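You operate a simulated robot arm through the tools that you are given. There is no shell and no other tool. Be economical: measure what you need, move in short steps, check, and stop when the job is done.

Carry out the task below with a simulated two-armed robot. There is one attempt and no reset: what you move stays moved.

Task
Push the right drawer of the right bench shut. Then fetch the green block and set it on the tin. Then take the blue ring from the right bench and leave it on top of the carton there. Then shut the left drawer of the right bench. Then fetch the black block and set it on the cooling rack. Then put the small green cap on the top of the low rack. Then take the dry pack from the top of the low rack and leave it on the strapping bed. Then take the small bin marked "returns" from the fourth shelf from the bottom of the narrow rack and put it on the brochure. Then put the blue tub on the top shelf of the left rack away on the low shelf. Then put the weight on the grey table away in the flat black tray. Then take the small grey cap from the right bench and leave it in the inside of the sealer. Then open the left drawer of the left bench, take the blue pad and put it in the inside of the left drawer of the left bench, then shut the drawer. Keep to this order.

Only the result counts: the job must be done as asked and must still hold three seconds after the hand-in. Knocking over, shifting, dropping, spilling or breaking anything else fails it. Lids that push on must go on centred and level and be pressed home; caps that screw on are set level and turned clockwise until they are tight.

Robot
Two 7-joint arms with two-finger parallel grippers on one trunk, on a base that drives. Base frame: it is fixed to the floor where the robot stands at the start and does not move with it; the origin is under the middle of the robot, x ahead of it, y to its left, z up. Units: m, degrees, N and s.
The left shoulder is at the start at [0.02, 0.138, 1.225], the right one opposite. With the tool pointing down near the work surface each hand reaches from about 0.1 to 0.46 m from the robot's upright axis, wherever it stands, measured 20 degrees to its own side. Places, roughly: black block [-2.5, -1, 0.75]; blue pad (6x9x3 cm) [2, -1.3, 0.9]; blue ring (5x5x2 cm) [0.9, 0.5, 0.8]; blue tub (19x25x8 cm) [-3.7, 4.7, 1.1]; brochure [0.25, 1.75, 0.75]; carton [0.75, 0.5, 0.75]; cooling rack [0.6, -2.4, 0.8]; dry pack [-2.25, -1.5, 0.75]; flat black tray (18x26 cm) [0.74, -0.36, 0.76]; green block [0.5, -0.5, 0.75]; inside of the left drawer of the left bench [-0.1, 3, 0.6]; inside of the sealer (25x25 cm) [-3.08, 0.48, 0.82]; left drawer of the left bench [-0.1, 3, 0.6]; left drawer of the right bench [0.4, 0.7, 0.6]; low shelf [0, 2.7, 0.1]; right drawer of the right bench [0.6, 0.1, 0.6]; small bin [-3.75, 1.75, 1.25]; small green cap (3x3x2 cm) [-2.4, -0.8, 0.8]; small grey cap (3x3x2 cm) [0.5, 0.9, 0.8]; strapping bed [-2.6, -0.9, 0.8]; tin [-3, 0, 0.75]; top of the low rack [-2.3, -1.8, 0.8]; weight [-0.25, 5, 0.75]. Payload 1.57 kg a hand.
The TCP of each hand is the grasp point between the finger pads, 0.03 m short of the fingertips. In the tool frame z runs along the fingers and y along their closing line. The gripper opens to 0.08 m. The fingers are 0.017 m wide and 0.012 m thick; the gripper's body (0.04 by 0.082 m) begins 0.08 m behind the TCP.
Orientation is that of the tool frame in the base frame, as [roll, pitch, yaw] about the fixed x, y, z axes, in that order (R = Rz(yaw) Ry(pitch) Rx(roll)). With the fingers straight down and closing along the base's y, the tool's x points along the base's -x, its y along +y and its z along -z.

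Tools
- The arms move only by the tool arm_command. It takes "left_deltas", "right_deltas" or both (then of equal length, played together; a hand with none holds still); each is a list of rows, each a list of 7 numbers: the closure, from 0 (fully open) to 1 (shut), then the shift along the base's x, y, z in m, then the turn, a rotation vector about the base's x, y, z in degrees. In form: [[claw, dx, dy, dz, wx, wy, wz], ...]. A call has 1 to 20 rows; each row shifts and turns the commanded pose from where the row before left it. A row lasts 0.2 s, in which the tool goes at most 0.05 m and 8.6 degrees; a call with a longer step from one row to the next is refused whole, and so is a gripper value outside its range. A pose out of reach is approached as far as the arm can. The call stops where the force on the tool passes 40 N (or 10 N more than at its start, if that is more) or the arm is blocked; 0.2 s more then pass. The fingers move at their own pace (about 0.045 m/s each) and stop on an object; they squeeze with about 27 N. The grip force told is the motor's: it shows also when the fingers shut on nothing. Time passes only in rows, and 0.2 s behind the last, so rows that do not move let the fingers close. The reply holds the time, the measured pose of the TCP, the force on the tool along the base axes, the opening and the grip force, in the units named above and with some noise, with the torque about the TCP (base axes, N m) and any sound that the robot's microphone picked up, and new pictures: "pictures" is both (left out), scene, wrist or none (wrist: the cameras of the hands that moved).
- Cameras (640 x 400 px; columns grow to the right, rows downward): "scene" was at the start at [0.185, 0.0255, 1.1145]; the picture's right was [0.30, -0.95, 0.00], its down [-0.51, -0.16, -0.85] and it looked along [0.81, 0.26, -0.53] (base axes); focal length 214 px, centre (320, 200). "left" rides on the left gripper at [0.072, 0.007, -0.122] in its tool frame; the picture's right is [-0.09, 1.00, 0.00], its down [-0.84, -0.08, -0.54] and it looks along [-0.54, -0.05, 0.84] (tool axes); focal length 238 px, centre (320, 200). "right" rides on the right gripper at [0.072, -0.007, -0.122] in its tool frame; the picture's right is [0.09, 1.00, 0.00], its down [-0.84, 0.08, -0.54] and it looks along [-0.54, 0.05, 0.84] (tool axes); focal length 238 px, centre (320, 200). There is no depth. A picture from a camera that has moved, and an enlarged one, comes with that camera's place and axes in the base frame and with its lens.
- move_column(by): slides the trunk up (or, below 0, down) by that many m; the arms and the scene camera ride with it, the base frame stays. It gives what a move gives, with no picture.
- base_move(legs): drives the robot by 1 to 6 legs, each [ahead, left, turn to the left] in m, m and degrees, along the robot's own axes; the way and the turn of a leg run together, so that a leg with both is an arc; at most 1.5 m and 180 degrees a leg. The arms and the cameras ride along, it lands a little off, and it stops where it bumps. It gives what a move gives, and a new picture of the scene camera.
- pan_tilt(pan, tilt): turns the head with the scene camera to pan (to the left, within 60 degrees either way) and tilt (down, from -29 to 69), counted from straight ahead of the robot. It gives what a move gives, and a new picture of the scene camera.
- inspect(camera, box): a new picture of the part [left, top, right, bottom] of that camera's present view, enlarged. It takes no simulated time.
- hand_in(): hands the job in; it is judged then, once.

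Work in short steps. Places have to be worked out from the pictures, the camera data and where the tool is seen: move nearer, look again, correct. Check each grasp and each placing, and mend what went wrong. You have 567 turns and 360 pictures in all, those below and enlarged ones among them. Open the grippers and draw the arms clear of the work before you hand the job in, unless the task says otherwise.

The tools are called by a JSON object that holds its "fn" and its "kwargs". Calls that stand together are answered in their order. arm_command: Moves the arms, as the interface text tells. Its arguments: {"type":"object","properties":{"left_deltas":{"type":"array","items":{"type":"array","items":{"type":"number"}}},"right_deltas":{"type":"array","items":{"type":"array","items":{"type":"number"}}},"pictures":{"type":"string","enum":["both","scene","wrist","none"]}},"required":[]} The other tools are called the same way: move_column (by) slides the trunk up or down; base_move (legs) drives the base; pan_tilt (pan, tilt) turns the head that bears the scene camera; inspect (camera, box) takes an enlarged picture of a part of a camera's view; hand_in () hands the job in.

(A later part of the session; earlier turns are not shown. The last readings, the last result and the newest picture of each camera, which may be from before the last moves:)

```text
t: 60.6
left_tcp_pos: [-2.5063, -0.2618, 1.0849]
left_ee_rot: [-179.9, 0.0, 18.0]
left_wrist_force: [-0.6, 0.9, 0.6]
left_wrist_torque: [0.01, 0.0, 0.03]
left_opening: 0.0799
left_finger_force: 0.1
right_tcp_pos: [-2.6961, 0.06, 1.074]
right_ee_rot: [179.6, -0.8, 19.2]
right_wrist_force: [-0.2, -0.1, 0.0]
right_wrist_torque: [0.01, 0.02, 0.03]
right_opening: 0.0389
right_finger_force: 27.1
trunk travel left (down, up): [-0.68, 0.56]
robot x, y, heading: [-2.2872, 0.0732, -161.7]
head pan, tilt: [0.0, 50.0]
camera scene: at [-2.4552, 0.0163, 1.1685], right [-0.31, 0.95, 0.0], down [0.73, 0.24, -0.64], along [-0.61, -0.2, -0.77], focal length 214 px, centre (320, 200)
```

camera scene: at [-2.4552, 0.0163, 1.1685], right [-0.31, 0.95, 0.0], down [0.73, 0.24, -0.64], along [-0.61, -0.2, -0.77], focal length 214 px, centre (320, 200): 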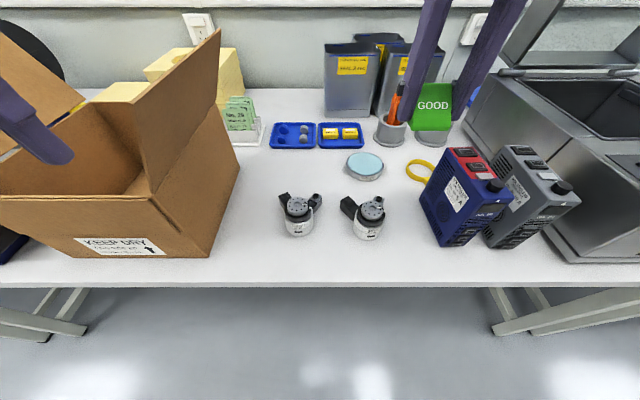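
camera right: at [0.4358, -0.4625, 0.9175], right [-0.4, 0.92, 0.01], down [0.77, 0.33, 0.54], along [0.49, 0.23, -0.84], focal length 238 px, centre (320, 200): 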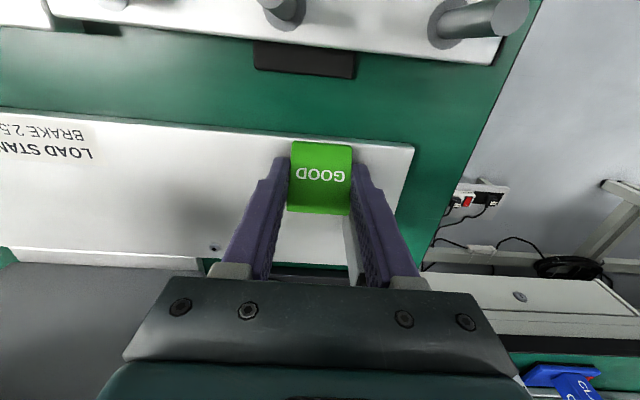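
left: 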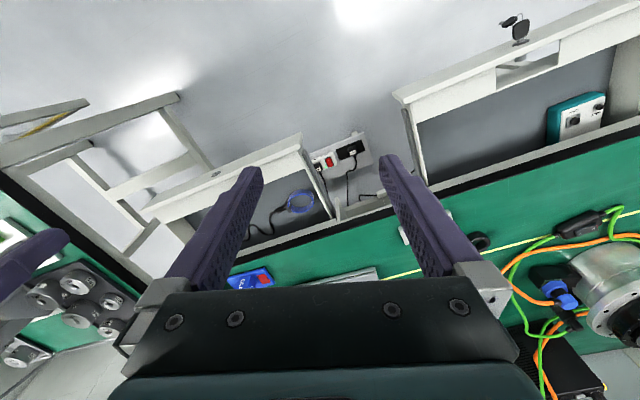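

Tin top is at about (-2.893,-0.008,0.80), 0.60 m ahead – too far. I retract the left hand clear of the carton, then edge forward 0.13 m.

{"fn": "arm_command", "kwargs": {"left_deltas": [[0, 0.0285, 0.0094, 0, 0, 0, 0], [0, 0.0285, 0.0094, 0, 0, 0, 0], [0, 0.0285, 0.0094, 0, 0, 0, 0], [0, 0.0285, 0.0094, 0, 0, 0, 0], [0, 0.0285, 0.0094, 0, 0, 0, 0]], "pictures": "none"}}

{"fn": "base_move", "kwargs": {"legs": [[0.13, 0, 0]]}}

```text
t: 61.8
left_tcp_pos: [-2.396, -0.24, 1.0821]
left_ee_rot: [-180.0, -0.1, 17.9]
left_wrist_force: [-0.1, 0.2, 0.6]
left_wrist_torque: [0.01, -0.01, 0.0]
left_opening: 0.08
left_finger_force: 0.1
left hand out of reach, approached as far as the arm can: row 4, 5
right_tcp_pos: [-2.696, 0.0599, 1.0752]
right_ee_rot: [179.5, -0.8, 19.1]
right_wrist_force: [-0.3, 0.4, 0.0]
right_wrist_torque: [-0.02, -0.01, -0.02]
right_opening: 0.0387
right_finger_force: 27.5
trunk travel left (down, up): [-0.68, 0.56]
robot x, y, heading: [-2.2856, 0.0718, -161.9]
head pan, tilt: [0.0, 50.0]
```

```text
t: 63.1
left_tcp_pos: [-2.5224, -0.2804, 1.0803]
left_ee_rot: [-180.0, -0.1, 18.0]
left_wrist_force: [-0.3, 0.9, -0.6]
left_wrist_torque: [0.03, -0.01, 0.01]
left_opening: 0.0798
left_finger_force: 0.0
right_tcp_pos: [-2.8202, 0.0192, 1.0749]
right_ee_rot: [179.7, -0.7, 19.2]
right_wrist_force: [-0.7, -0.2, 0.1]
right_wrist_torque: [0.0, -0.01, 0.0]
right_opening: 0.0388
right_finger_force: 27.4
trunk travel left (down, up): [-0.68, 0.56]
robot x, y, heading: [-2.4121, 0.03, -161.9]
head pan, tilt: [0.0, 50.0]
camera scene: at [-2.58, -0.0244, 1.1685], right [-0.31, 0.95, 0.0], down [0.73, 0.24, -0.64], along [-0.61, -0.2, -0.77], focal length 214 px, centre (320, 200)
```

scene: 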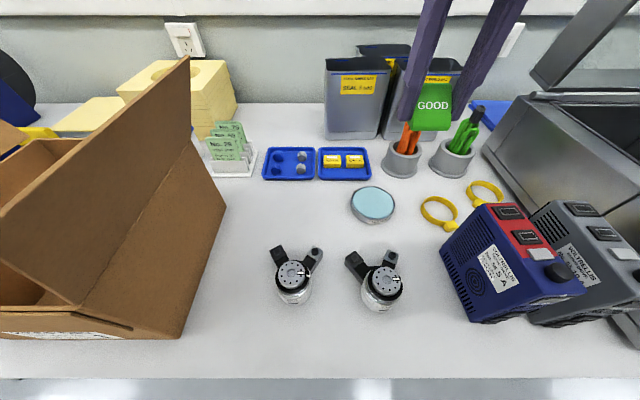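

Now the tin is ~0.48 m ahead. I try moving the block above it and descending to just over the lid.

{"fn": "arm_command", "kwargs": {"right_deltas": [[1, -0.025, -0.0087, 0, 0, 0, 0], [1, -0.025, -0.0087, 0, 0, 0, 0], [1, -0.025, -0.0087, 0, 0, 0, 0], [1, 0, 0, -0.05, 0, 0, 0], [1, 0, 0, -0.05, 0, 0, 0], [1, 0, 0, -0.05, 0, 0, 0], [1, 0, 0, -0.04, 0, 0, 0]], "pictures": "both"}}

```text
t: 64.7
left_tcp_pos: [-2.5215, -0.2811, 1.0801]
left_ee_rot: [-180.0, -0.2, 18.0]
left_wrist_force: [0.3, 0.8, -0.7]
left_wrist_torque: [0.0, -0.01, 0.0]
left_opening: 0.0799
left_finger_force: 0.0
right_tcp_pos: [-2.8586, 0.0124, 0.9047]
right_ee_rot: [179.6, -0.8, 19.2]
right_wrist_force: [0.7, 0.1, -0.5]
right_wrist_torque: [0.0, -0.01, -0.03]
right_opening: 0.0389
right_finger_force: 26.8
right hand out of reach, approached as far as the arm can: row 4, 5, 6, 7
trunk travel left (down, up): [-0.68, 0.56]
robot x, y, heading: [-2.4096, 0.0351, -162.2]
head pan, tilt: [0.0, 50.0]
camera scene: at [-2.58, -0.0245, 1.1685], right [-0.31, 0.95, 0.0], down [0.73, 0.24, -0.64], along [-0.61, -0.2, -0.77], focal length 214 px, centre (320, 200)
camera right: at [-2.7948, 0.0437, 1.0274], right [0.41, -0.91, 0.01], down [-0.77, -0.35, 0.53], along [-0.48, -0.23, -0.85], focal length 238 px, centre (320, 200)
```

scene: 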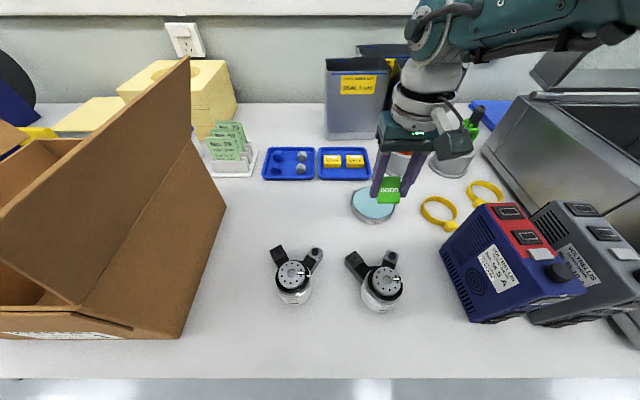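
right: 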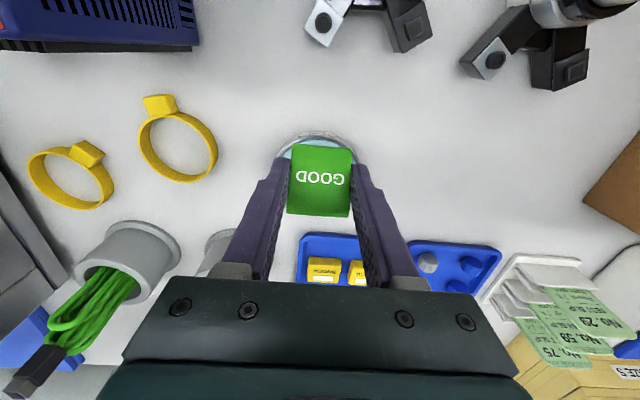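

Arm is ~4 cm short, so I inch the base forward 0.06 m.

{"fn": "base_move", "kwargs": {"legs": [[0.06, 0, 0]]}}

```text
t: 65.7
left_tcp_pos: [-2.5785, -0.2979, 1.0805]
left_ee_rot: [-180.0, -0.1, 18.0]
left_wrist_force: [0.5, -0.1, 0.8]
left_wrist_torque: [0.02, 0.0, 0.03]
left_opening: 0.08
left_finger_force: 0.0
right_tcp_pos: [-2.9162, -0.0044, 0.9041]
right_ee_rot: [179.5, -0.8, 19.2]
right_wrist_force: [-0.3, 0.4, -0.5]
right_wrist_torque: [0.0, 0.04, -0.01]
right_opening: 0.0387
right_finger_force: 27.1
trunk travel left (down, up): [-0.68, 0.56]
robot x, y, heading: [-2.4704, 0.0178, -162.0]
head pan, tilt: [0.0, 50.0]
camera scene: at [-2.6364, -0.0427, 1.1685], right [-0.31, 0.95, 0.0], down [0.73, 0.24, -0.64], along [-0.61, -0.2, -0.77], focal length 214 px, centre (320, 200)
```

scene: 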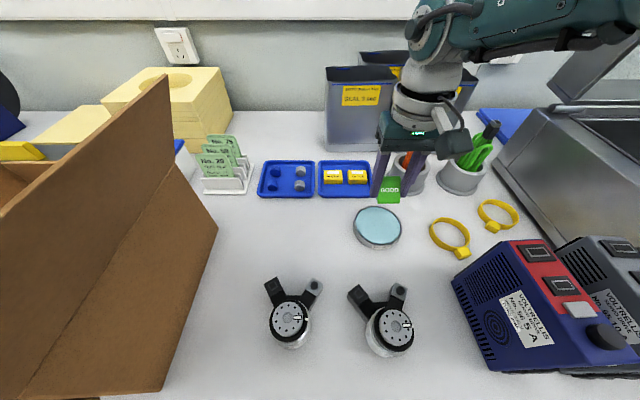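

The tin is at (-2.896,-0.007); the hand is ~2 cm beyond. I pull the commanded pose back over the tin centre at low height above it.

{"fn": "arm_command", "kwargs": {"right_deltas": [[1, 0.028, 0.009, 0, 0, 0, 0], [1, 0.029, 0.009, 0, 0, 0, 0], [1, 0, 0, 0, 0, 0, 0]], "pictures": "wrist"}}

```text
t: 66.5
left_tcp_pos: [-2.579, -0.2979, 1.081]
left_ee_rot: [180.0, -0.2, 18.0]
left_wrist_force: [-0.4, 0.4, 0.2]
left_wrist_torque: [-0.03, 0.0, 0.01]
left_opening: 0.0799
left_finger_force: 0.2
right_tcp_pos: [-2.8803, 0.0003, 0.8985]
right_ee_rot: [179.8, -0.7, 19.0]
right_wrist_force: [-0.8, 0.8, -0.7]
right_wrist_torque: [-0.04, -0.02, 0.02]
right_opening: 0.0387
right_finger_force: 27.0
right hand out of reach, approached as far as the arm can: row 1
trunk travel left (down, up): [-0.68, 0.56]
robot x, y, heading: [-2.4691, 0.0125, -161.8]
head pan, tilt: [0.0, 50.0]
camera right: at [-2.8162, 0.0298, 1.0216], right [0.41, -0.91, 0.01], down [-0.77, -0.35, 0.53], along [-0.48, -0.22, -0.85], focal length 238 px, centre (320, 200)
```

right: 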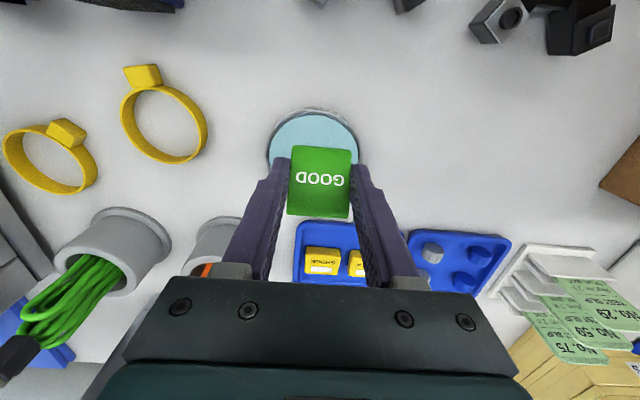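

Tin centre ≈(-2.895,-0.003). Shift 1.5 cm and descend to z 0.855.

{"fn": "arm_command", "kwargs": {"right_deltas": [[1, -0.0147, -0.003, 0, 0, 0, 0], [1, 0, 0, -0.02, 0, 0, 0], [1, 0, 0, -0.015, 0, 0, 0], [1, 0, 0, -0.008, 0, 0, 0]], "pictures": "both"}}

```text
t: 67.5
left_tcp_pos: [-2.5795, -0.2981, 1.0791]
left_ee_rot: [180.0, -0.1, 18.0]
left_wrist_force: [-0.1, -0.7, -0.9]
left_wrist_torque: [0.06, 0.01, 0.01]
left_opening: 0.0797
left_finger_force: 0.0
right_tcp_pos: [-2.8937, -0.004, 0.8655]
right_ee_rot: [179.5, -0.8, 19.2]
right_wrist_force: [0.1, 0.1, -0.1]
right_wrist_torque: [0.02, 0.02, -0.03]
right_opening: 0.0389
right_finger_force: 27.4
right hand out of reach, approached as far as the arm can: row 4
trunk travel left (down, up): [-0.68, 0.56]
robot x, y, heading: [-2.4676, 0.0137, -162.1]
head pan, tilt: [0.0, 50.0]
camera scene: at [-2.6364, -0.0426, 1.1685], right [-0.31, 0.95, 0.0], down [0.73, 0.24, -0.64], along [-0.61, -0.2, -0.77], focal length 214 px, centre (320, 200)
camera right: at [-2.8298, 0.0275, 0.9879], right [0.41, -0.91, 0.01], down [-0.77, -0.35, 0.53], along [-0.48, -0.23, -0.85], focal length 238 px, centre (320, 200)
```

scene: 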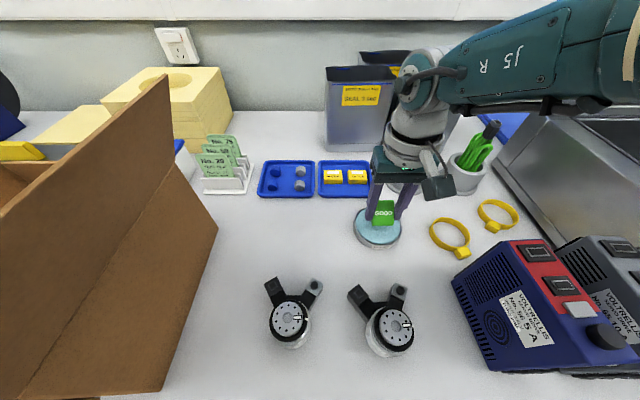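
right: 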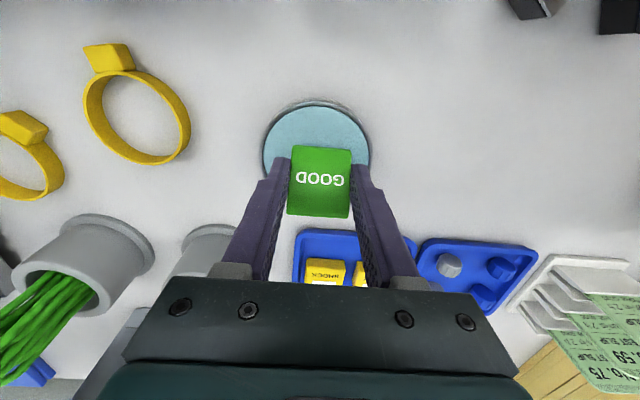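

Block is above the lid but the arm is at its limit. I lift the left hand 0.12 m away from the carton flap, then lower the column slightly instead.

{"fn": "arm_command", "kwargs": {"left_deltas": [[0, 0, 0, 0.04, 0, 0, 0], [0, 0, 0, 0.04, 0, 0, 0], [0, 0, 0, 0.04, 0, 0, 0]], "pictures": "wrist"}}

```text
t: 68.3
left_tcp_pos: [-2.5409, -0.2881, 1.145]
left_ee_rot: [176.7, -16.4, 16.0]
left_wrist_force: [0.0, 0.1, -0.6]
left_wrist_torque: [-0.04, 0.0, -0.02]
left_opening: 0.0802
left_finger_force: 0.1
right_tcp_pos: [-2.8943, -0.0025, 0.8655]
right_ee_rot: [179.7, -0.8, 19.1]
right_wrist_force: [-0.7, -0.2, 0.5]
right_wrist_torque: [-0.01, 0.0, 0.02]
right_opening: 0.0388
right_finger_force: 27.7
trunk travel left (down, up): [-0.68, 0.56]
robot x, y, heading: [-2.4673, 0.0147, -162.3]
head pan, tilt: [0.0, 50.0]
stopped in row 3 (left hand): the arm was blocked; the commanded pose is now the measured one
camera left: at [-2.5087, -0.2788, 1.2824], right [0.17, -0.98, 0.03], down [-0.95, -0.16, 0.28], along [-0.27, -0.08, -0.96], focal length 238 px, centre (320, 200)
```

left: 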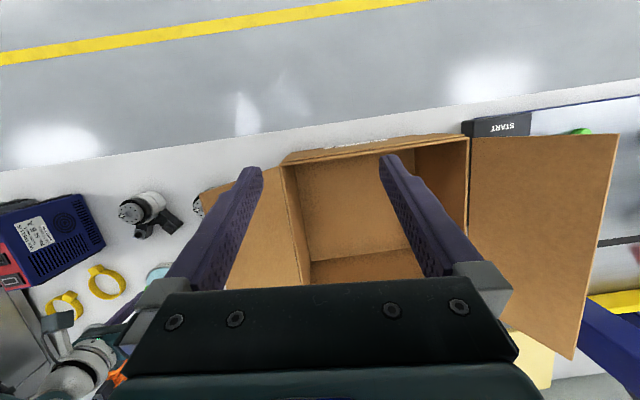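

The left hand is clear above the carton. I inch the base 0.03 m forward to relieve the right arm's reach, then correct and descend.

{"fn": "base_move", "kwargs": {"legs": [[0.035, 0, 0]]}}

```text
t: 69.1
left_tcp_pos: [-2.574, -0.2991, 1.1463]
left_ee_rot: [176.7, -16.2, 16.0]
left_wrist_force: [-0.3, 0.2, -0.5]
left_wrist_torque: [0.0, 0.0, -0.02]
left_opening: 0.0801
left_finger_force: 0.0
right_tcp_pos: [-2.9276, -0.0125, 0.8641]
right_ee_rot: [179.7, -0.8, 19.2]
right_wrist_force: [-0.5, 0.3, -0.4]
right_wrist_torque: [0.0, 0.0, 0.02]
right_opening: 0.0389
right_finger_force: 26.9
trunk travel left (down, up): [-0.68, 0.56]
robot x, y, heading: [-2.503, 0.0007, -162.1]
head pan, tilt: [0.0, 50.0]
camera scene: at [-2.6703, -0.0537, 1.1685], right [-0.31, 0.95, 0.0], down [0.73, 0.24, -0.64], along [-0.61, -0.2, -0.77], focal length 214 px, centre (320, 200)
```

scene: 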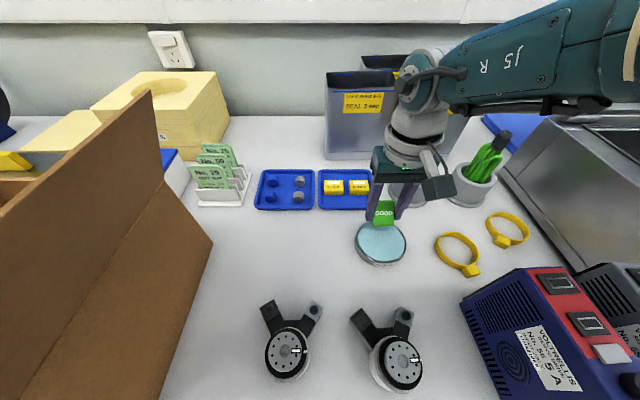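

Shift back over the tin (2.6 cm) and descend gently.

{"fn": "arm_command", "kwargs": {"right_deltas": [[1, 0.0256, 0.0085, 0, 0, 0, 0], [1, 0, 0, -0.01, 0, 0, 0], [1, 0, 0, -0.01, 0, 0, 0], [1, 0, 0, 0, 0, 0, 0]], "pictures": "wrist"}}

```text
t: 70.1
left_tcp_pos: [-2.5736, -0.2994, 1.1448]
left_ee_rot: [176.7, -16.3, 15.9]
left_wrist_force: [0.1, 0.6, 1.3]
left_wrist_torque: [0.02, 0.01, -0.01]
left_opening: 0.0799
left_finger_force: 0.1
right_tcp_pos: [-2.9029, -0.0044, 0.8444]
right_ee_rot: [179.6, -0.8, 19.2]
right_wrist_force: [0.0, 0.4, -0.8]
right_wrist_torque: [-0.01, 0.02, 0.01]
right_opening: 0.0387
right_finger_force: 26.8
right hand out of reach, approached as far as the arm can: row 1
trunk travel left (down, up): [-0.68, 0.56]
robot x, y, heading: [-2.5028, 0.0022, -162.2]
head pan, tilt: [0.0, 50.0]
camera right: at [-2.8387, 0.0259, 0.9677], right [0.41, -0.91, 0.01], down [-0.77, -0.35, 0.53], along [-0.48, -0.23, -0.85], focal length 238 px, centre (320, 200)
```

right: 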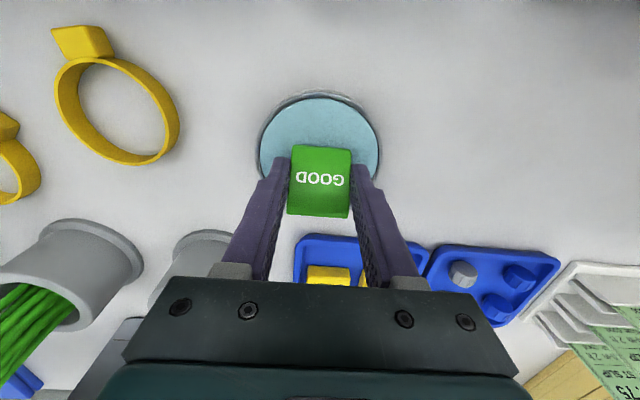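

Still above the lid; continue in small steps.

{"fn": "arm_command", "kwargs": {"right_deltas": [[1, 0, 0, -0.006, 0, 0, 0], [1, 0, 0, -0.006, 0, 0, 0], [1, 0, 0, -0.006, 0, 0, 0], [1, 0, 0, 0, 0, 0, 0]], "pictures": "wrist"}}

```text
t: 71.0
left_tcp_pos: [-2.5745, -0.2989, 1.1456]
left_ee_rot: [176.7, -16.2, 16.0]
left_wrist_force: [0.5, -1.0, -0.1]
left_wrist_torque: [-0.01, 0.01, -0.01]
left_opening: 0.0802
left_finger_force: 0.0
right_tcp_pos: [-2.9049, -0.0052, 0.8321]
right_ee_rot: [179.6, -0.9, 19.1]
right_wrist_force: [5.3, 2.6, 21.1]
right_wrist_torque: [0.35, 0.09, -0.07]
right_opening: 0.0388
right_finger_force: 26.7
trunk travel left (down, up): [-0.68, 0.56]
robot x, y, heading: [-2.4997, 0.0029, -161.9]
head pan, tilt: [0.0, 50.0]
stopped in row 4 (right hand): the force on the tool passed its limit at 44 N (the readings are from after the stop); the commanded pose is now the measured one
camera right: at [-2.8401, 0.025, 0.954], right [0.41, -0.91, 0.01], down [-0.77, -0.35, 0.53], along [-0.48, -0.23, -0.85], focal length 238 px, centre (320, 200)
```

right: 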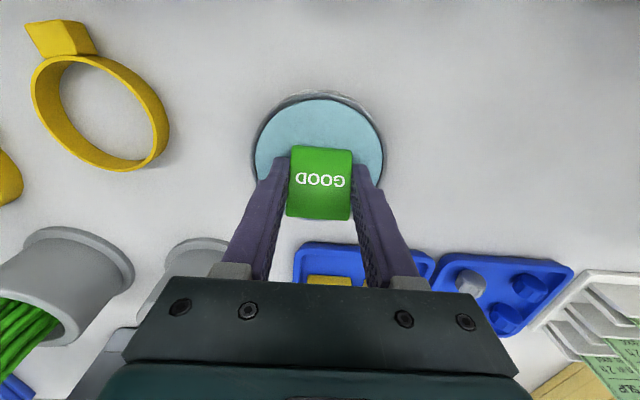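

Contact at z 0.832. Ease up 2 mm, open, and lift away.

{"fn": "arm_command", "kwargs": {"right_deltas": [[1, 0, 0, 0.001, 0, 0, 0], [0.5, 0, 0, 0, 0, 0, 0], [0, 0, 0, 0, 0, 0, 0], [0, 0, 0, 0, 0, 0, 0], [0, 0, 0, 0.03, 0, 0, 0], [0, 0, 0, 0.05, 0, 0, 0], [0, 0, 0, 0.05, 0, 0, 0]], "pictures": "both"}}

```text
t: 72.6
left_tcp_pos: [-2.5741, -0.299, 1.1453]
left_ee_rot: [176.6, -16.3, 16.0]
left_wrist_force: [0.2, -0.4, -0.9]
left_wrist_torque: [0.04, -0.02, -0.01]
left_opening: 0.0802
left_finger_force: 0.1
right_tcp_pos: [-2.9022, -0.0033, 0.9613]
right_ee_rot: [179.7, -0.9, 19.1]
right_wrist_force: [0.1, 0.2, 0.5]
right_wrist_torque: [-0.02, -0.01, 0.0]
right_opening: 0.0799
right_finger_force: 0.1
trunk travel left (down, up): [-0.68, 0.56]
robot x, y, heading: [-2.505, 0.0028, -162.1]
head pan, tilt: [0.0, 50.0]
camera scene: at [-2.6702, -0.0536, 1.1684], right [-0.31, 0.95, 0.0], down [0.73, 0.24, -0.64], along [-0.61, -0.2, -0.77], focal length 214 px, centre (320, 200)
camera right: at [-2.8384, 0.027, 1.0841], right [0.41, -0.91, 0.01], down [-0.78, -0.35, 0.53], along [-0.48, -0.22, -0.85], focal length 238 px, centre (320, 200)
```

scene: 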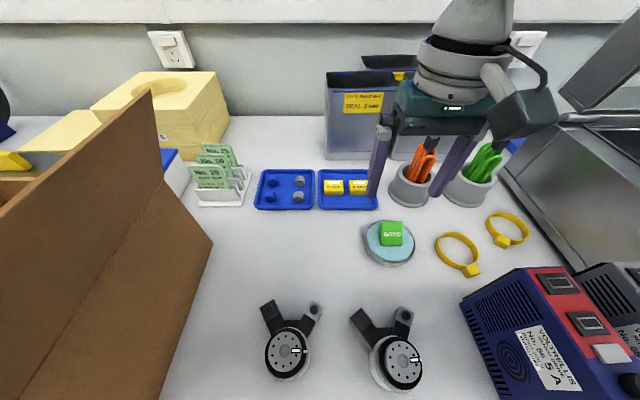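
right: 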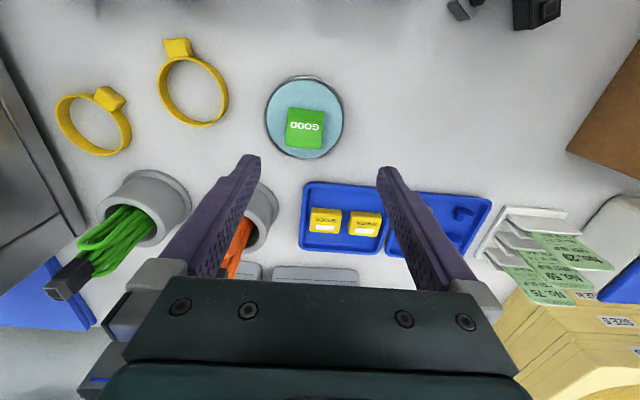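

The green block rests on the tin. Now raise, back out, turn round and return to the right bench for the ring.

{"fn": "move_column", "kwargs": {"by": 0.2}}

{"fn": "base_move", "kwargs": {"legs": [[-0.5, 0, 0], [0, 0, -180], [1.0, -0.36, 0], [1.0, -0.36, 0]]}}

```text
t: 74.8
left_tcp_pos: [-2.5733, -0.2991, 1.3439]
left_ee_rot: [176.8, -16.3, 16.1]
left_wrist_force: [0.4, 0.2, -0.5]
left_wrist_torque: [0.02, -0.02, 0.01]
left_opening: 0.0799
left_finger_force: 0.0
right_tcp_pos: [-2.9033, -0.0029, 1.1612]
right_ee_rot: [179.5, -0.8, 19.2]
right_wrist_force: [0.2, -0.5, 0.3]
right_wrist_torque: [0.0, 0.01, -0.02]
right_opening: 0.0801
right_finger_force: 0.1
trunk travel left (down, up): [-0.88, 0.36]
robot x, y, heading: [-2.5026, -0.0008, -161.7]
head pan, tilt: [0.0, 50.0]
```

```text
t: 95.2
left_tcp_pos: [0.1559, 0.3804, 1.345]
left_ee_rot: [176.7, -16.2, -164.0]
left_wrist_force: [-0.1, 0.0, 0.0]
left_wrist_torque: [-0.01, 0.02, -0.01]
left_opening: 0.0797
left_finger_force: 0.0
right_tcp_pos: [0.484, 0.0836, 1.1611]
right_ee_rot: [179.6, -0.9, -161.0]
right_wrist_force: [-0.1, 0.0, -0.4]
right_wrist_torque: [0.04, -0.02, -0.01]
right_opening: 0.0798
right_finger_force: 0.0
trunk travel left (down, up): [-0.88, 0.36]
robot x, y, heading: [0.0856, 0.0757, 17.5]
head pan, tilt: [0.0, 50.0]
camera scene: at [0.2511, 0.1312, 1.3685], right [0.31, -0.95, 0.0], down [-0.73, -0.24, -0.64], along [0.61, 0.2, -0.77], focal length 214 px, centre (320, 200)
```

scene: 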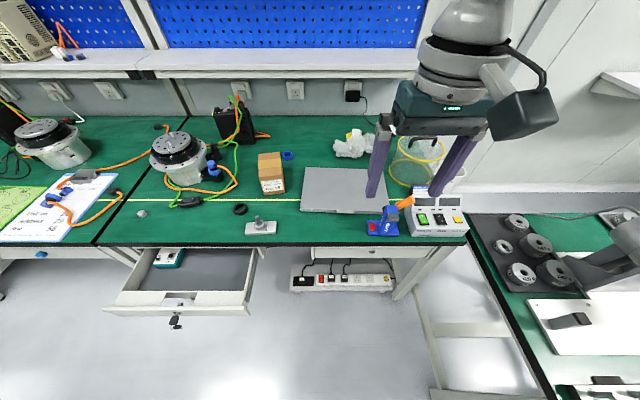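

Good view of the bench. I zoom on the carton and blue ring.

{"fn": "inspect", "kwargs": {"camera": "scene", "box": [200, 130, 360, 230]}}

```text
4.00 times, centred on (280, 180) of scene
camera zoom: at [0.2511, 0.1312, 1.3685], right [0.31, -0.95, 0.0], down [-0.73, -0.24, -0.64], along [0.61, 0.2, -0.77], focal length 858 px, centre (480, 280)
```

zoom: 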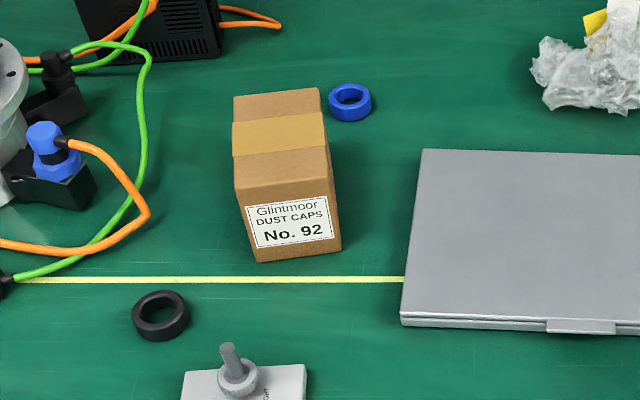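

Carton: top centre ≈(0.776,0.498,0.845), yaw ~29°. Ring ≈(0.93,0.51,0.76) right behind its right part. I'll approach from the right-front, with heading turned left, using the right hand.

{"fn": "base_move", "kwargs": {"legs": [[0.28, -0.1, 0], [0, 0, 40]]}}

{"fn": "move_column", "kwargs": {"by": -0.2}}

{"fn": "pan_tilt", "kwargs": {"pan": -15, "tilt": 45}}

```text
t: 99.1
left_tcp_pos: [0.2367, 0.3437, 1.3444]
left_ee_rot: [176.7, -16.3, -124.0]
left_wrist_force: [0.5, -0.3, -0.3]
left_wrist_torque: [-0.01, 0.02, -0.02]
left_opening: 0.08
left_finger_force: 0.1
right_tcp_pos: [0.6791, 0.3306, 1.1604]
right_ee_rot: [179.5, -0.9, -120.8]
right_wrist_force: [-0.5, 0.2, -0.1]
right_wrist_torque: [-0.03, 0.0, 0.0]
right_opening: 0.08
right_finger_force: 0.1
trunk travel left (down, up): [-0.88, 0.36]
robot x, y, heading: [0.3735, 0.0682, 58.0]
head pan, tilt: [0.0, 50.0]
camera scene: at [0.4696, 0.2154, 1.3685], right [0.85, -0.53, 0.0], down [-0.41, -0.65, -0.64], along [0.34, 0.55, -0.77], focal length 214 px, centre (320, 200)
```

scene: 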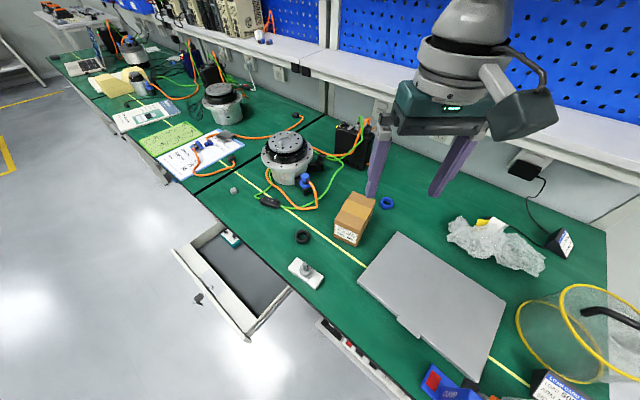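

```text
t: 101.2
left_tcp_pos: [0.2378, 0.3451, 1.1453]
left_ee_rot: [176.6, -16.3, -124.0]
left_wrist_force: [0.1, -0.5, 0.4]
left_wrist_torque: [0.03, 0.02, 0.02]
left_opening: 0.0799
left_finger_force: 0.0
right_tcp_pos: [0.6792, 0.3304, 0.9614]
right_ee_rot: [179.6, -1.0, -120.7]
right_wrist_force: [-0.3, 0.3, -0.3]
right_wrist_torque: [-0.01, 0.0, 0.01]
right_opening: 0.08
right_finger_force: 0.1
trunk travel left (down, up): [-0.68, 0.56]
robot x, y, heading: [0.3749, 0.073, 58.0]
head pan, tilt: [0.0, 50.0]
```

```text
t: 102.0
left_tcp_pos: [0.2362, 0.3456, 1.1462]
left_ee_rot: [176.6, -16.4, -124.1]
left_wrist_force: [-0.5, -0.1, 0.4]
left_wrist_torque: [0.01, -0.01, 0.0]
left_opening: 0.0803
left_finger_force: 0.0
right_tcp_pos: [0.6788, 0.3298, 0.9604]
right_ee_rot: [179.5, -0.8, -120.8]
right_wrist_force: [-0.2, -0.2, 0.2]
right_wrist_torque: [0.0, 0.01, -0.01]
right_opening: 0.0802
right_finger_force: 0.1
trunk travel left (down, up): [-0.68, 0.56]
robot x, y, heading: [0.3758, 0.0664, 58.2]
head pan, tilt: [-15.0, 45.0]
camera scene: at [0.4883, 0.2056, 1.1754], right [0.68, -0.73, 0.0], down [-0.52, -0.48, -0.71], along [0.52, 0.48, -0.71], focal length 214 px, centre (320, 200)
```

scene: 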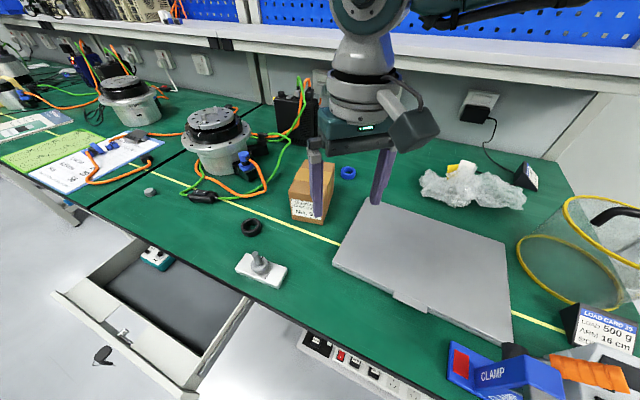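

Ring ≈(0.94,0.511). I drive 0.14 m toward it.

{"fn": "base_move", "kwargs": {"legs": [[0.13, -0.05, 0]]}}

```text
t: 103.3
left_tcp_pos: [0.3477, 0.4263, 1.1446]
left_ee_rot: [176.5, -16.3, -123.9]
left_wrist_force: [0.5, 0.1, 0.4]
left_wrist_torque: [-0.04, -0.04, 0.0]
left_opening: 0.0798
left_finger_force: 0.0
right_tcp_pos: [0.791, 0.412, 0.9617]
right_ee_rot: [179.5, -0.9, -120.8]
right_wrist_force: [-0.5, 0.8, -0.2]
right_wrist_torque: [-0.02, 0.01, 0.0]
right_opening: 0.0799
right_finger_force: 0.0
trunk travel left (down, up): [-0.68, 0.56]
robot x, y, heading: [0.483, 0.147, 58.1]
head pan, tilt: [-15.0, 45.0]
camera scene: at [0.5994, 0.2873, 1.1754], right [0.68, -0.73, 0.0], down [-0.52, -0.48, -0.71], along [0.52, 0.48, -0.71], focal length 214 px, centre (320, 200)
```

scene: 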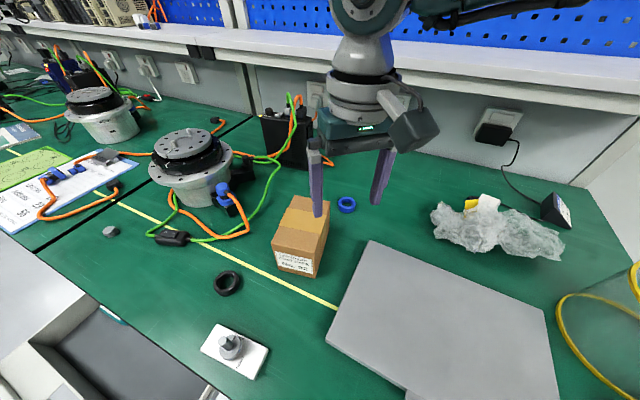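

Now orient the right hand (yaw −14°, tilt 25° toward the ring) and move it above/before the ring.

{"fn": "arm_command", "kwargs": {"right_deltas": [[0, 0.01, -0.01, 0.02, 0, 0, -7], [0, 0.01, -0.01, 0, 0, 0, -7], [0, 0.02, 0, 0, 5.9, -5.9, 0], [0, 0.03, 0.01, 0, 5.9, -5.9, 0], [0, 0.03, 0.03, 0, 5.9, -5.9, 0], [0, 0.025, 0.03, 0, 0, 0, 0], [0, 0.01, 0.03, -0.03, 0, 0, 0], [0, 0, 0, -0.03, 0, 0, 0]], "pictures": "both"}}

```text
t: 105.1
left_tcp_pos: [0.3478, 0.4275, 1.1447]
left_ee_rot: [176.7, -16.4, -124.0]
left_wrist_force: [0.4, 0.4, 0.5]
left_wrist_torque: [-0.01, 0.01, -0.01]
left_opening: 0.0799
left_finger_force: 0.2
right_tcp_pos: [0.9223, 0.4907, 0.9214]
right_ee_rot: [179.5, 24.0, -134.7]
right_wrist_force: [-0.3, 0.2, 0.8]
right_wrist_torque: [-0.01, 0.03, 0.0]
right_opening: 0.0798
right_finger_force: 0.0
trunk travel left (down, up): [-0.68, 0.56]
robot x, y, heading: [0.4892, 0.1511, 58.1]
head pan, tilt: [-15.0, 45.0]
camera scene: at [0.5991, 0.2874, 1.1754], right [0.68, -0.73, 0.0], down [-0.52, -0.48, -0.71], along [0.52, 0.48, -0.71], focal length 214 px, centre (320, 200)
camera right: at [0.8476, 0.4057, 1.0029], right [-0.77, 0.64, -0.03], down [0.33, 0.44, 0.84], along [0.55, 0.63, -0.55], focal length 238 px, centre (320, 200)
```

scene: 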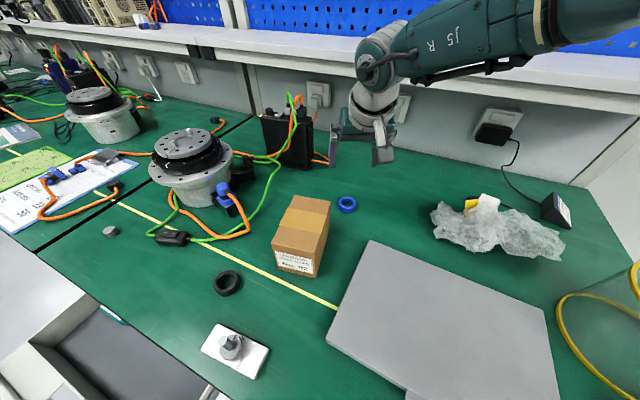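
right: 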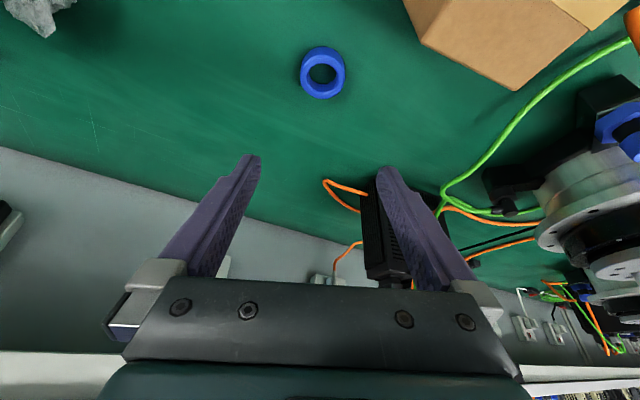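

Ring confirmed at ≈(0.94,0.506). Descend to z≈0.81 and check.

{"fn": "arm_command", "kwargs": {"right_deltas": [[0, 0.008, 0.006, -0.03, 0, 0, 0], [0, 0, 0, -0.03, 0, 0, 0], [0, 0, 0, -0.03, 0, 0, 0], [0, 0, 0, -0.02, 0, 0, 0]], "pictures": "both"}}

```text
t: 106.1
left_tcp_pos: [0.348, 0.4264, 1.1446]
left_ee_rot: [176.7, -16.3, -123.9]
left_wrist_force: [0.5, -0.3, 0.2]
left_wrist_torque: [0.01, -0.02, -0.03]
left_opening: 0.08
left_finger_force: 0.0
right_tcp_pos: [0.9125, 0.4555, 0.8588]
right_ee_rot: [179.6, 24.2, -134.8]
right_wrist_force: [0.0, -0.1, -0.3]
right_wrist_torque: [-0.03, 0.02, -0.04]
right_opening: 0.0799
right_finger_force: 0.1
right hand out of reach, approached as far as the arm can: row 1, 2, 3, 4
trunk travel left (down, up): [-0.68, 0.56]
robot x, y, heading: [0.4879, 0.1531, 58.4]
head pan, tilt: [-15.0, 45.0]
camera scene: at [0.5994, 0.2874, 1.1754], right [0.68, -0.73, 0.0], down [-0.52, -0.48, -0.71], along [0.52, 0.48, -0.71], focal length 214 px, centre (320, 200)
camera right: at [0.8376, 0.3699, 0.9401], right [-0.77, 0.64, -0.03], down [0.33, 0.44, 0.84], along [0.55, 0.63, -0.55], focal length 238 px, centre (320, 200)
```

scene: 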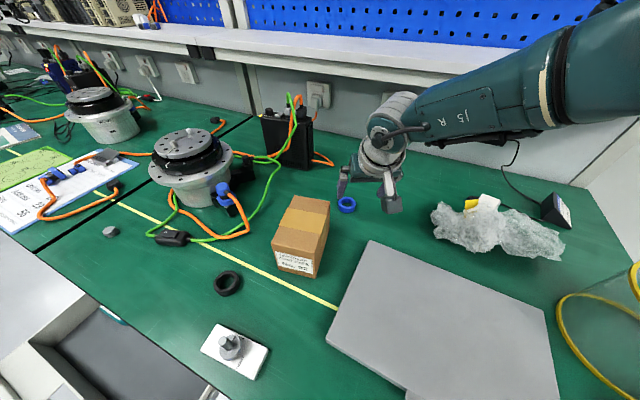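
right: 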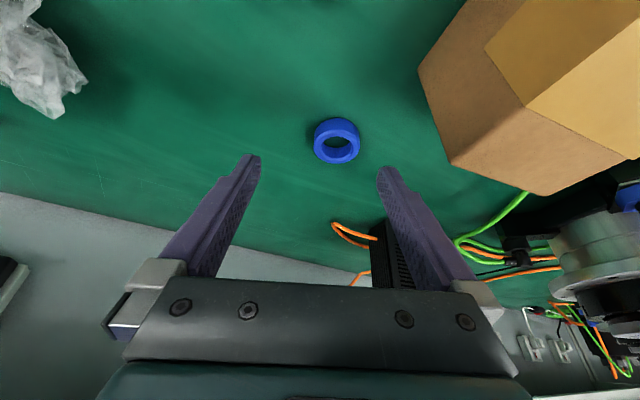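

Out of reach at this shoulder height. I raise the hand, lower the trunk 0.2 m, and try again.

{"fn": "arm_command", "kwargs": {"right_deltas": [[0, 0, 0, 0.05, 0, 0, 0], [0, 0, 0, 0.05, 0, 0, 0], [0, 0, 0, 0.05, 0, 0, 0], [0, 0, 0, 0.03, 0, 0, 0]], "pictures": "none"}}

{"fn": "move_column", "kwargs": {"by": -0.15}}

```text
t: 107.1
left_tcp_pos: [0.3485, 0.4277, 1.1451]
left_ee_rot: [176.6, -16.2, -123.9]
left_wrist_force: [0.0, 0.9, -0.1]
left_wrist_torque: [-0.02, 0.02, -0.03]
left_opening: 0.0799
left_finger_force: 0.1
right_tcp_pos: [0.9164, 0.457, 1.0371]
right_ee_rot: [179.7, 24.2, -134.8]
right_wrist_force: [0.8, -0.4, -0.3]
right_wrist_torque: [-0.02, 0.02, 0.02]
right_opening: 0.0803
right_finger_force: 0.0
trunk travel left (down, up): [-0.68, 0.56]
robot x, y, heading: [0.4896, 0.1487, 58.0]
head pan, tilt: [-15.0, 45.0]
```

```text
t: 108.9
left_tcp_pos: [0.3491, 0.4262, 0.9957]
left_ee_rot: [176.7, -16.3, -124.0]
left_wrist_force: [-0.4, 0.4, -0.2]
left_wrist_torque: [-0.01, -0.02, 0.04]
left_opening: 0.08
left_finger_force: 0.0
right_tcp_pos: [0.9167, 0.4578, 0.8867]
right_ee_rot: [179.7, 24.1, -134.8]
right_wrist_force: [0.3, 0.3, -0.5]
right_wrist_torque: [-0.02, 0.05, 0.0]
right_opening: 0.0799
right_finger_force: 0.1
trunk travel left (down, up): [-0.53, 0.71]
robot x, y, heading: [0.4889, 0.1475, 57.8]
head pan, tilt: [-15.0, 45.0]
```

Now move to above the ring at z 0.815.

{"fn": "arm_command", "kwargs": {"right_deltas": [[0, 0.007, 0.02, -0.01, 0, 0, 0], [0, 0.0063, 0.019, -0.02, 0, 0, 0], [0, 0, 0, -0.02, 0, 0, 0], [0, 0, 0, -0.02, 0, 0, 0]], "pictures": "wrist"}}

```text
t: 109.9
left_tcp_pos: [0.3487, 0.427, 0.9952]
left_ee_rot: [176.8, -16.4, -124.1]
left_wrist_force: [0.5, -0.2, -0.6]
left_wrist_torque: [0.0, 0.02, 0.01]
left_opening: 0.0801
left_finger_force: 0.1
right_tcp_pos: [0.9281, 0.4969, 0.8171]
right_ee_rot: [179.6, 24.0, -134.8]
right_wrist_force: [-0.6, 0.1, 0.4]
right_wrist_torque: [0.0, 0.0, -0.01]
right_opening: 0.0802
right_finger_force: 0.1
trunk travel left (down, up): [-0.53, 0.71]
robot x, y, heading: [0.4846, 0.1489, 58.0]
head pan, tilt: [-15.0, 45.0]
camera right: at [0.8529, 0.4103, 0.8995], right [-0.77, 0.64, -0.03], down [0.33, 0.44, 0.84], along [0.55, 0.63, -0.55], focal length 238 px, centre (320, 200)
```

right: 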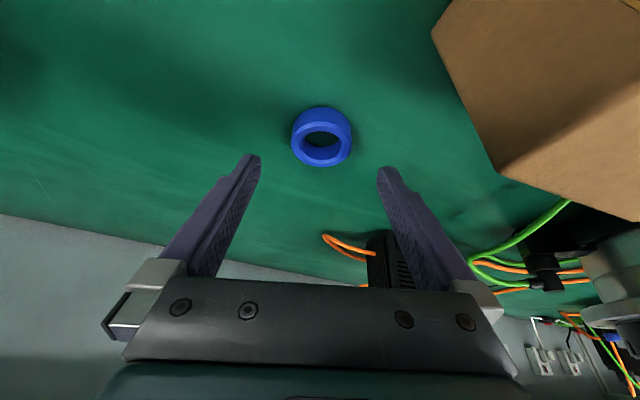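

Well centred. Descend to z≈0.781 and close on the ring.

{"fn": "arm_command", "kwargs": {"right_deltas": [[0, 0, 0, -0.018, 0, 0, 0], [0, 0, 0, -0.018, 0, 0, 0], [0.5, 0, 0, 0, 0, 0, 0], [1, 0, 0, 0, 0, 0, 0], [1, 0, 0, 0, 0, 0, 0], [1, 0, 0, 0, 0, 0, 0]], "pictures": "wrist"}}

```text
t: 111.3
left_tcp_pos: [0.3486, 0.4254, 0.9948]
left_ee_rot: [176.6, -16.3, -124.0]
left_wrist_force: [0.5, 0.0, -0.5]
left_wrist_torque: [0.0, -0.02, 0.01]
left_opening: 0.08
left_finger_force: 0.0
right_tcp_pos: [0.9296, 0.4964, 0.7823]
right_ee_rot: [179.7, 24.2, -134.8]
right_wrist_force: [0.4, 0.4, -0.4]
right_wrist_torque: [0.03, 0.02, 0.0]
right_opening: 0.0433
right_finger_force: 27.8
trunk travel left (down, up): [-0.53, 0.71]
robot x, y, heading: [0.483, 0.1484, 57.9]
head pan, tilt: [-15.0, 45.0]
camera right: at [0.8537, 0.4095, 0.8639], right [-0.77, 0.64, -0.03], down [0.33, 0.44, 0.84], along [0.55, 0.63, -0.55], focal length 238 px, centre (320, 200)
```

right: 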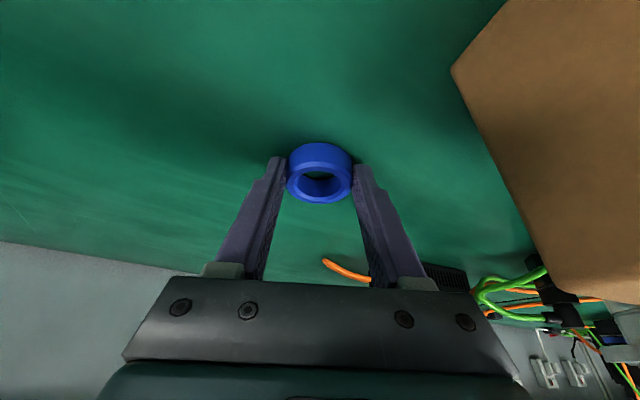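

Ring gripped (43 mm). Lift 0.15 m straight up and carry above the carton.

{"fn": "arm_command", "kwargs": {"right_deltas": [[1, 0, 0, 0.03, 0, 0, 0], [1, 0, 0, 0.04, 0, 0, 0], [1, 0, 0, 0.04, 0, 0, 0], [1, 0, 0, 0.03, 0, 0, 0], [1, -0.04, -0.002, 0, 0, 0, 0], [1, -0.04, -0.002, 0, 0, 0, 0], [1, -0.04, -0.001, 0, 0, 0, 0], [1, -0.04, -0.001, 0, 0, 0, 0]], "pictures": "both"}}

```text
t: 113.1
left_tcp_pos: [0.3492, 0.4261, 0.995]
left_ee_rot: [176.8, -16.4, -124.0]
left_wrist_force: [-0.2, -0.2, 0.2]
left_wrist_torque: [-0.02, 0.01, 0.01]
left_opening: 0.08
left_finger_force: 0.0
right_tcp_pos: [0.81, 0.527, 0.9131]
right_ee_rot: [179.8, 24.2, -134.9]
right_wrist_force: [1.0, -0.1, -0.6]
right_wrist_torque: [0.01, 0.04, 0.06]
right_opening: 0.0429
right_finger_force: 27.0
right hand out of reach, approached as far as the arm can: row 1, 2, 3, 4, 5, 6
trunk travel left (down, up): [-0.53, 0.71]
robot x, y, heading: [0.4918, 0.1523, 57.9]
head pan, tilt: [-15.0, 45.0]
camera scene: at [0.6001, 0.287, 1.0254], right [0.68, -0.73, 0.0], down [-0.52, -0.48, -0.71], along [0.52, 0.48, -0.71], focal length 214 px, centre (320, 200)
camera right: at [0.7338, 0.4404, 0.994], right [-0.77, 0.64, -0.03], down [0.33, 0.44, 0.84], along [0.55, 0.63, -0.55], focal length 238 px, centre (320, 200)
```

scene: 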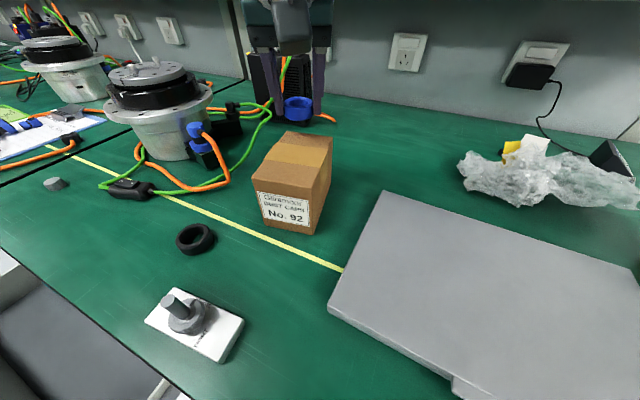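
right: 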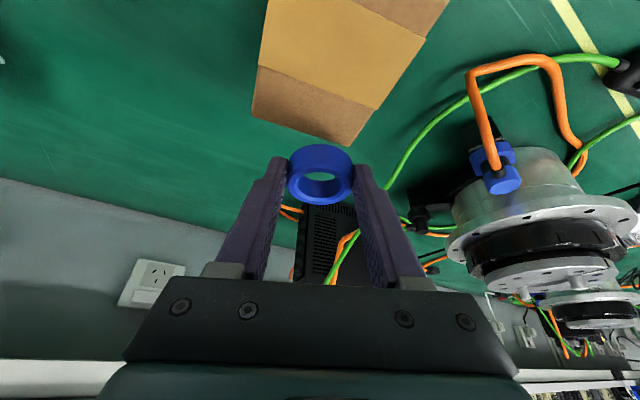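

Ring is beyond the carton top; carton top centre ≈(0.772,0.497). Move over it at the same height.

{"fn": "arm_command", "kwargs": {"right_deltas": [[1, -0.0235, -0.0195, 0, 0, 0, 0], [1, -0.023, -0.019, 0, 0, 0, 0], [1, 0, 0, 0, 0, 0, 0]], "pictures": "both"}}

```text
t: 113.9
left_tcp_pos: [0.3487, 0.4263, 0.995]
left_ee_rot: [176.7, -16.3, -124.0]
left_wrist_force: [0.3, -0.6, -0.4]
left_wrist_torque: [0.01, -0.03, -0.03]
left_opening: 0.0797
left_finger_force: 0.1
right_tcp_pos: [0.7616, 0.4892, 0.9113]
right_ee_rot: [179.6, 24.2, -134.8]
right_wrist_force: [0.1, 0.2, -0.1]
right_wrist_torque: [-0.02, -0.04, 0.01]
right_opening: 0.043
right_finger_force: 26.4
trunk travel left (down, up): [-0.53, 0.71]
robot x, y, heading: [0.4898, 0.1462, 58.5]
head pan, tilt: [-15.0, 45.0]
camera scene: at [0.5994, 0.2873, 1.0254], right [0.68, -0.73, 0.0], down [-0.52, -0.48, -0.71], along [0.52, 0.48, -0.71], focal length 214 px, centre (320, 200)
camera right: at [0.6863, 0.4022, 0.9925], right [-0.77, 0.64, -0.03], down [0.33, 0.44, 0.84], along [0.55, 0.63, -0.55], focal length 238 px, centre (320, 200)
```

scene: 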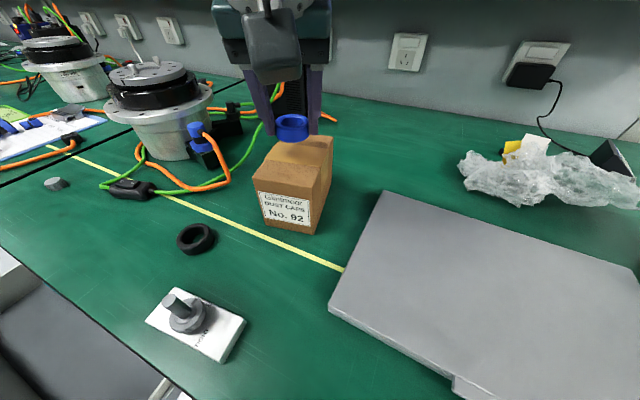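
right: 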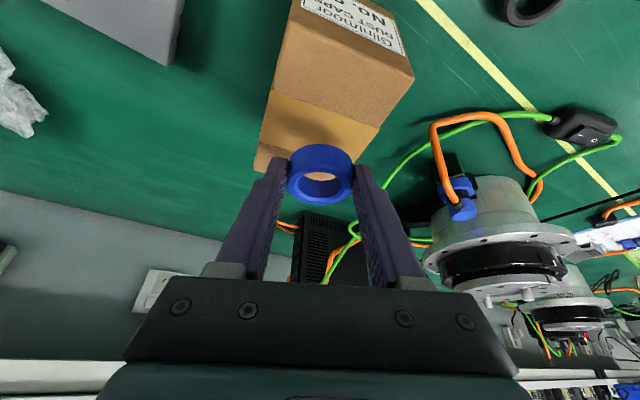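

Ring is over the carton top centre. Descend gently until contact.

{"fn": "arm_command", "kwargs": {"right_deltas": [[1, 0, 0, -0.015, 0, 0, 0], [1, 0, 0, -0.006, 0, 0, 0], [1, 0, 0, -0.004, 0, 0, 0], [1, 0, 0, 0, 0, 0, 0]], "pictures": "wrist"}}

```text
t: 114.9
left_tcp_pos: [0.3487, 0.4267, 0.9947]
left_ee_rot: [176.7, -16.4, -123.9]
left_wrist_force: [0.5, 0.3, 1.3]
left_wrist_torque: [0.02, 0.0, 0.0]
left_opening: 0.0798
left_finger_force: 0.1
right_tcp_pos: [0.7622, 0.4886, 0.888]
right_ee_rot: [179.7, 24.2, -134.8]
right_wrist_force: [0.3, 0.6, -0.3]
right_wrist_torque: [0.01, -0.03, 0.01]
right_opening: 0.0429
right_finger_force: 27.2
trunk travel left (down, up): [-0.53, 0.71]
robot x, y, heading: [0.4879, 0.149, 57.7]
head pan, tilt: [-15.0, 45.0]
camera right: at [0.6872, 0.4019, 0.9686], right [-0.77, 0.64, -0.03], down [0.33, 0.44, 0.84], along [0.55, 0.63, -0.55], focal length 238 px, centre (320, 200)
```

right: 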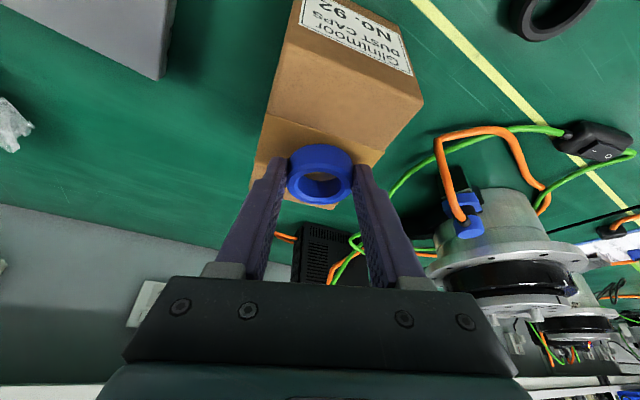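

Geometry checks: ring centre over the top's centre. Continue down in small steps to contact.

{"fn": "arm_command", "kwargs": {"right_deltas": [[1, 0, 0, -0.003, 0, 0, 0], [1, 0, 0, -0.003, 0, 0, 0], [1, 0, 0, -0.003, 0, 0, 0], [1, 0, 0, 0, 0, 0, 0]], "pictures": "scene"}}

```text
t: 116.0
left_tcp_pos: [0.348, 0.4268, 0.9952]
left_ee_rot: [176.7, -16.3, -124.0]
left_wrist_force: [0.4, 0.2, 0.4]
left_wrist_torque: [-0.01, -0.03, 0.02]
left_opening: 0.0798
left_finger_force: 0.0
right_tcp_pos: [0.7624, 0.4893, 0.881]
right_ee_rot: [179.5, 24.5, -134.8]
right_wrist_force: [-0.8, -4.1, 11.9]
right_wrist_torque: [-0.32, -0.2, -0.09]
right_opening: 0.0431
right_finger_force: 26.8
trunk travel left (down, up): [-0.53, 0.71]
robot x, y, heading: [0.4913, 0.1493, 58.0]
head pan, tilt: [-15.0, 45.0]
stopped in row 4 (right hand): the force on the tool passed its limit at 42 N (the readings are from after the stop); the commanded pose is now the measured one
camera scene: at [0.5997, 0.2869, 1.0251], right [0.68, -0.73, 0.0], down [-0.52, -0.48, -0.71], along [0.52, 0.48, -0.71], focal length 214 px, centre (320, 200)
```

scene: 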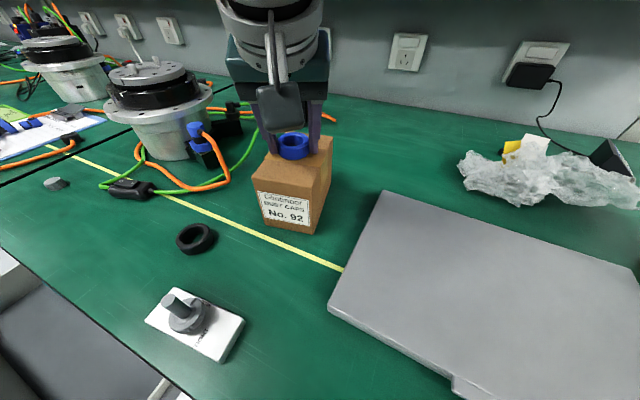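

Ring is on the carton. Release and lift straight up, then check.

{"fn": "arm_command", "kwargs": {"right_deltas": [[1, 0, 0, 0.001, 0, 0, 0], [0.5, 0, 0, 0, 0, 0, 0], [0, 0, 0, 0, 0, 0, 0], [0, 0, 0, 0, 0, 0, 0], [0, 0, 0, 0.03, 0, 0, 0], [0, 0, 0, 0.05, 0, 0, 0], [0, -0.03, -0.03, 0.03, 0, 0, 0]], "pictures": "scene"}}

```text
refused: row 7 steps farther than a row can; nothing moved
```

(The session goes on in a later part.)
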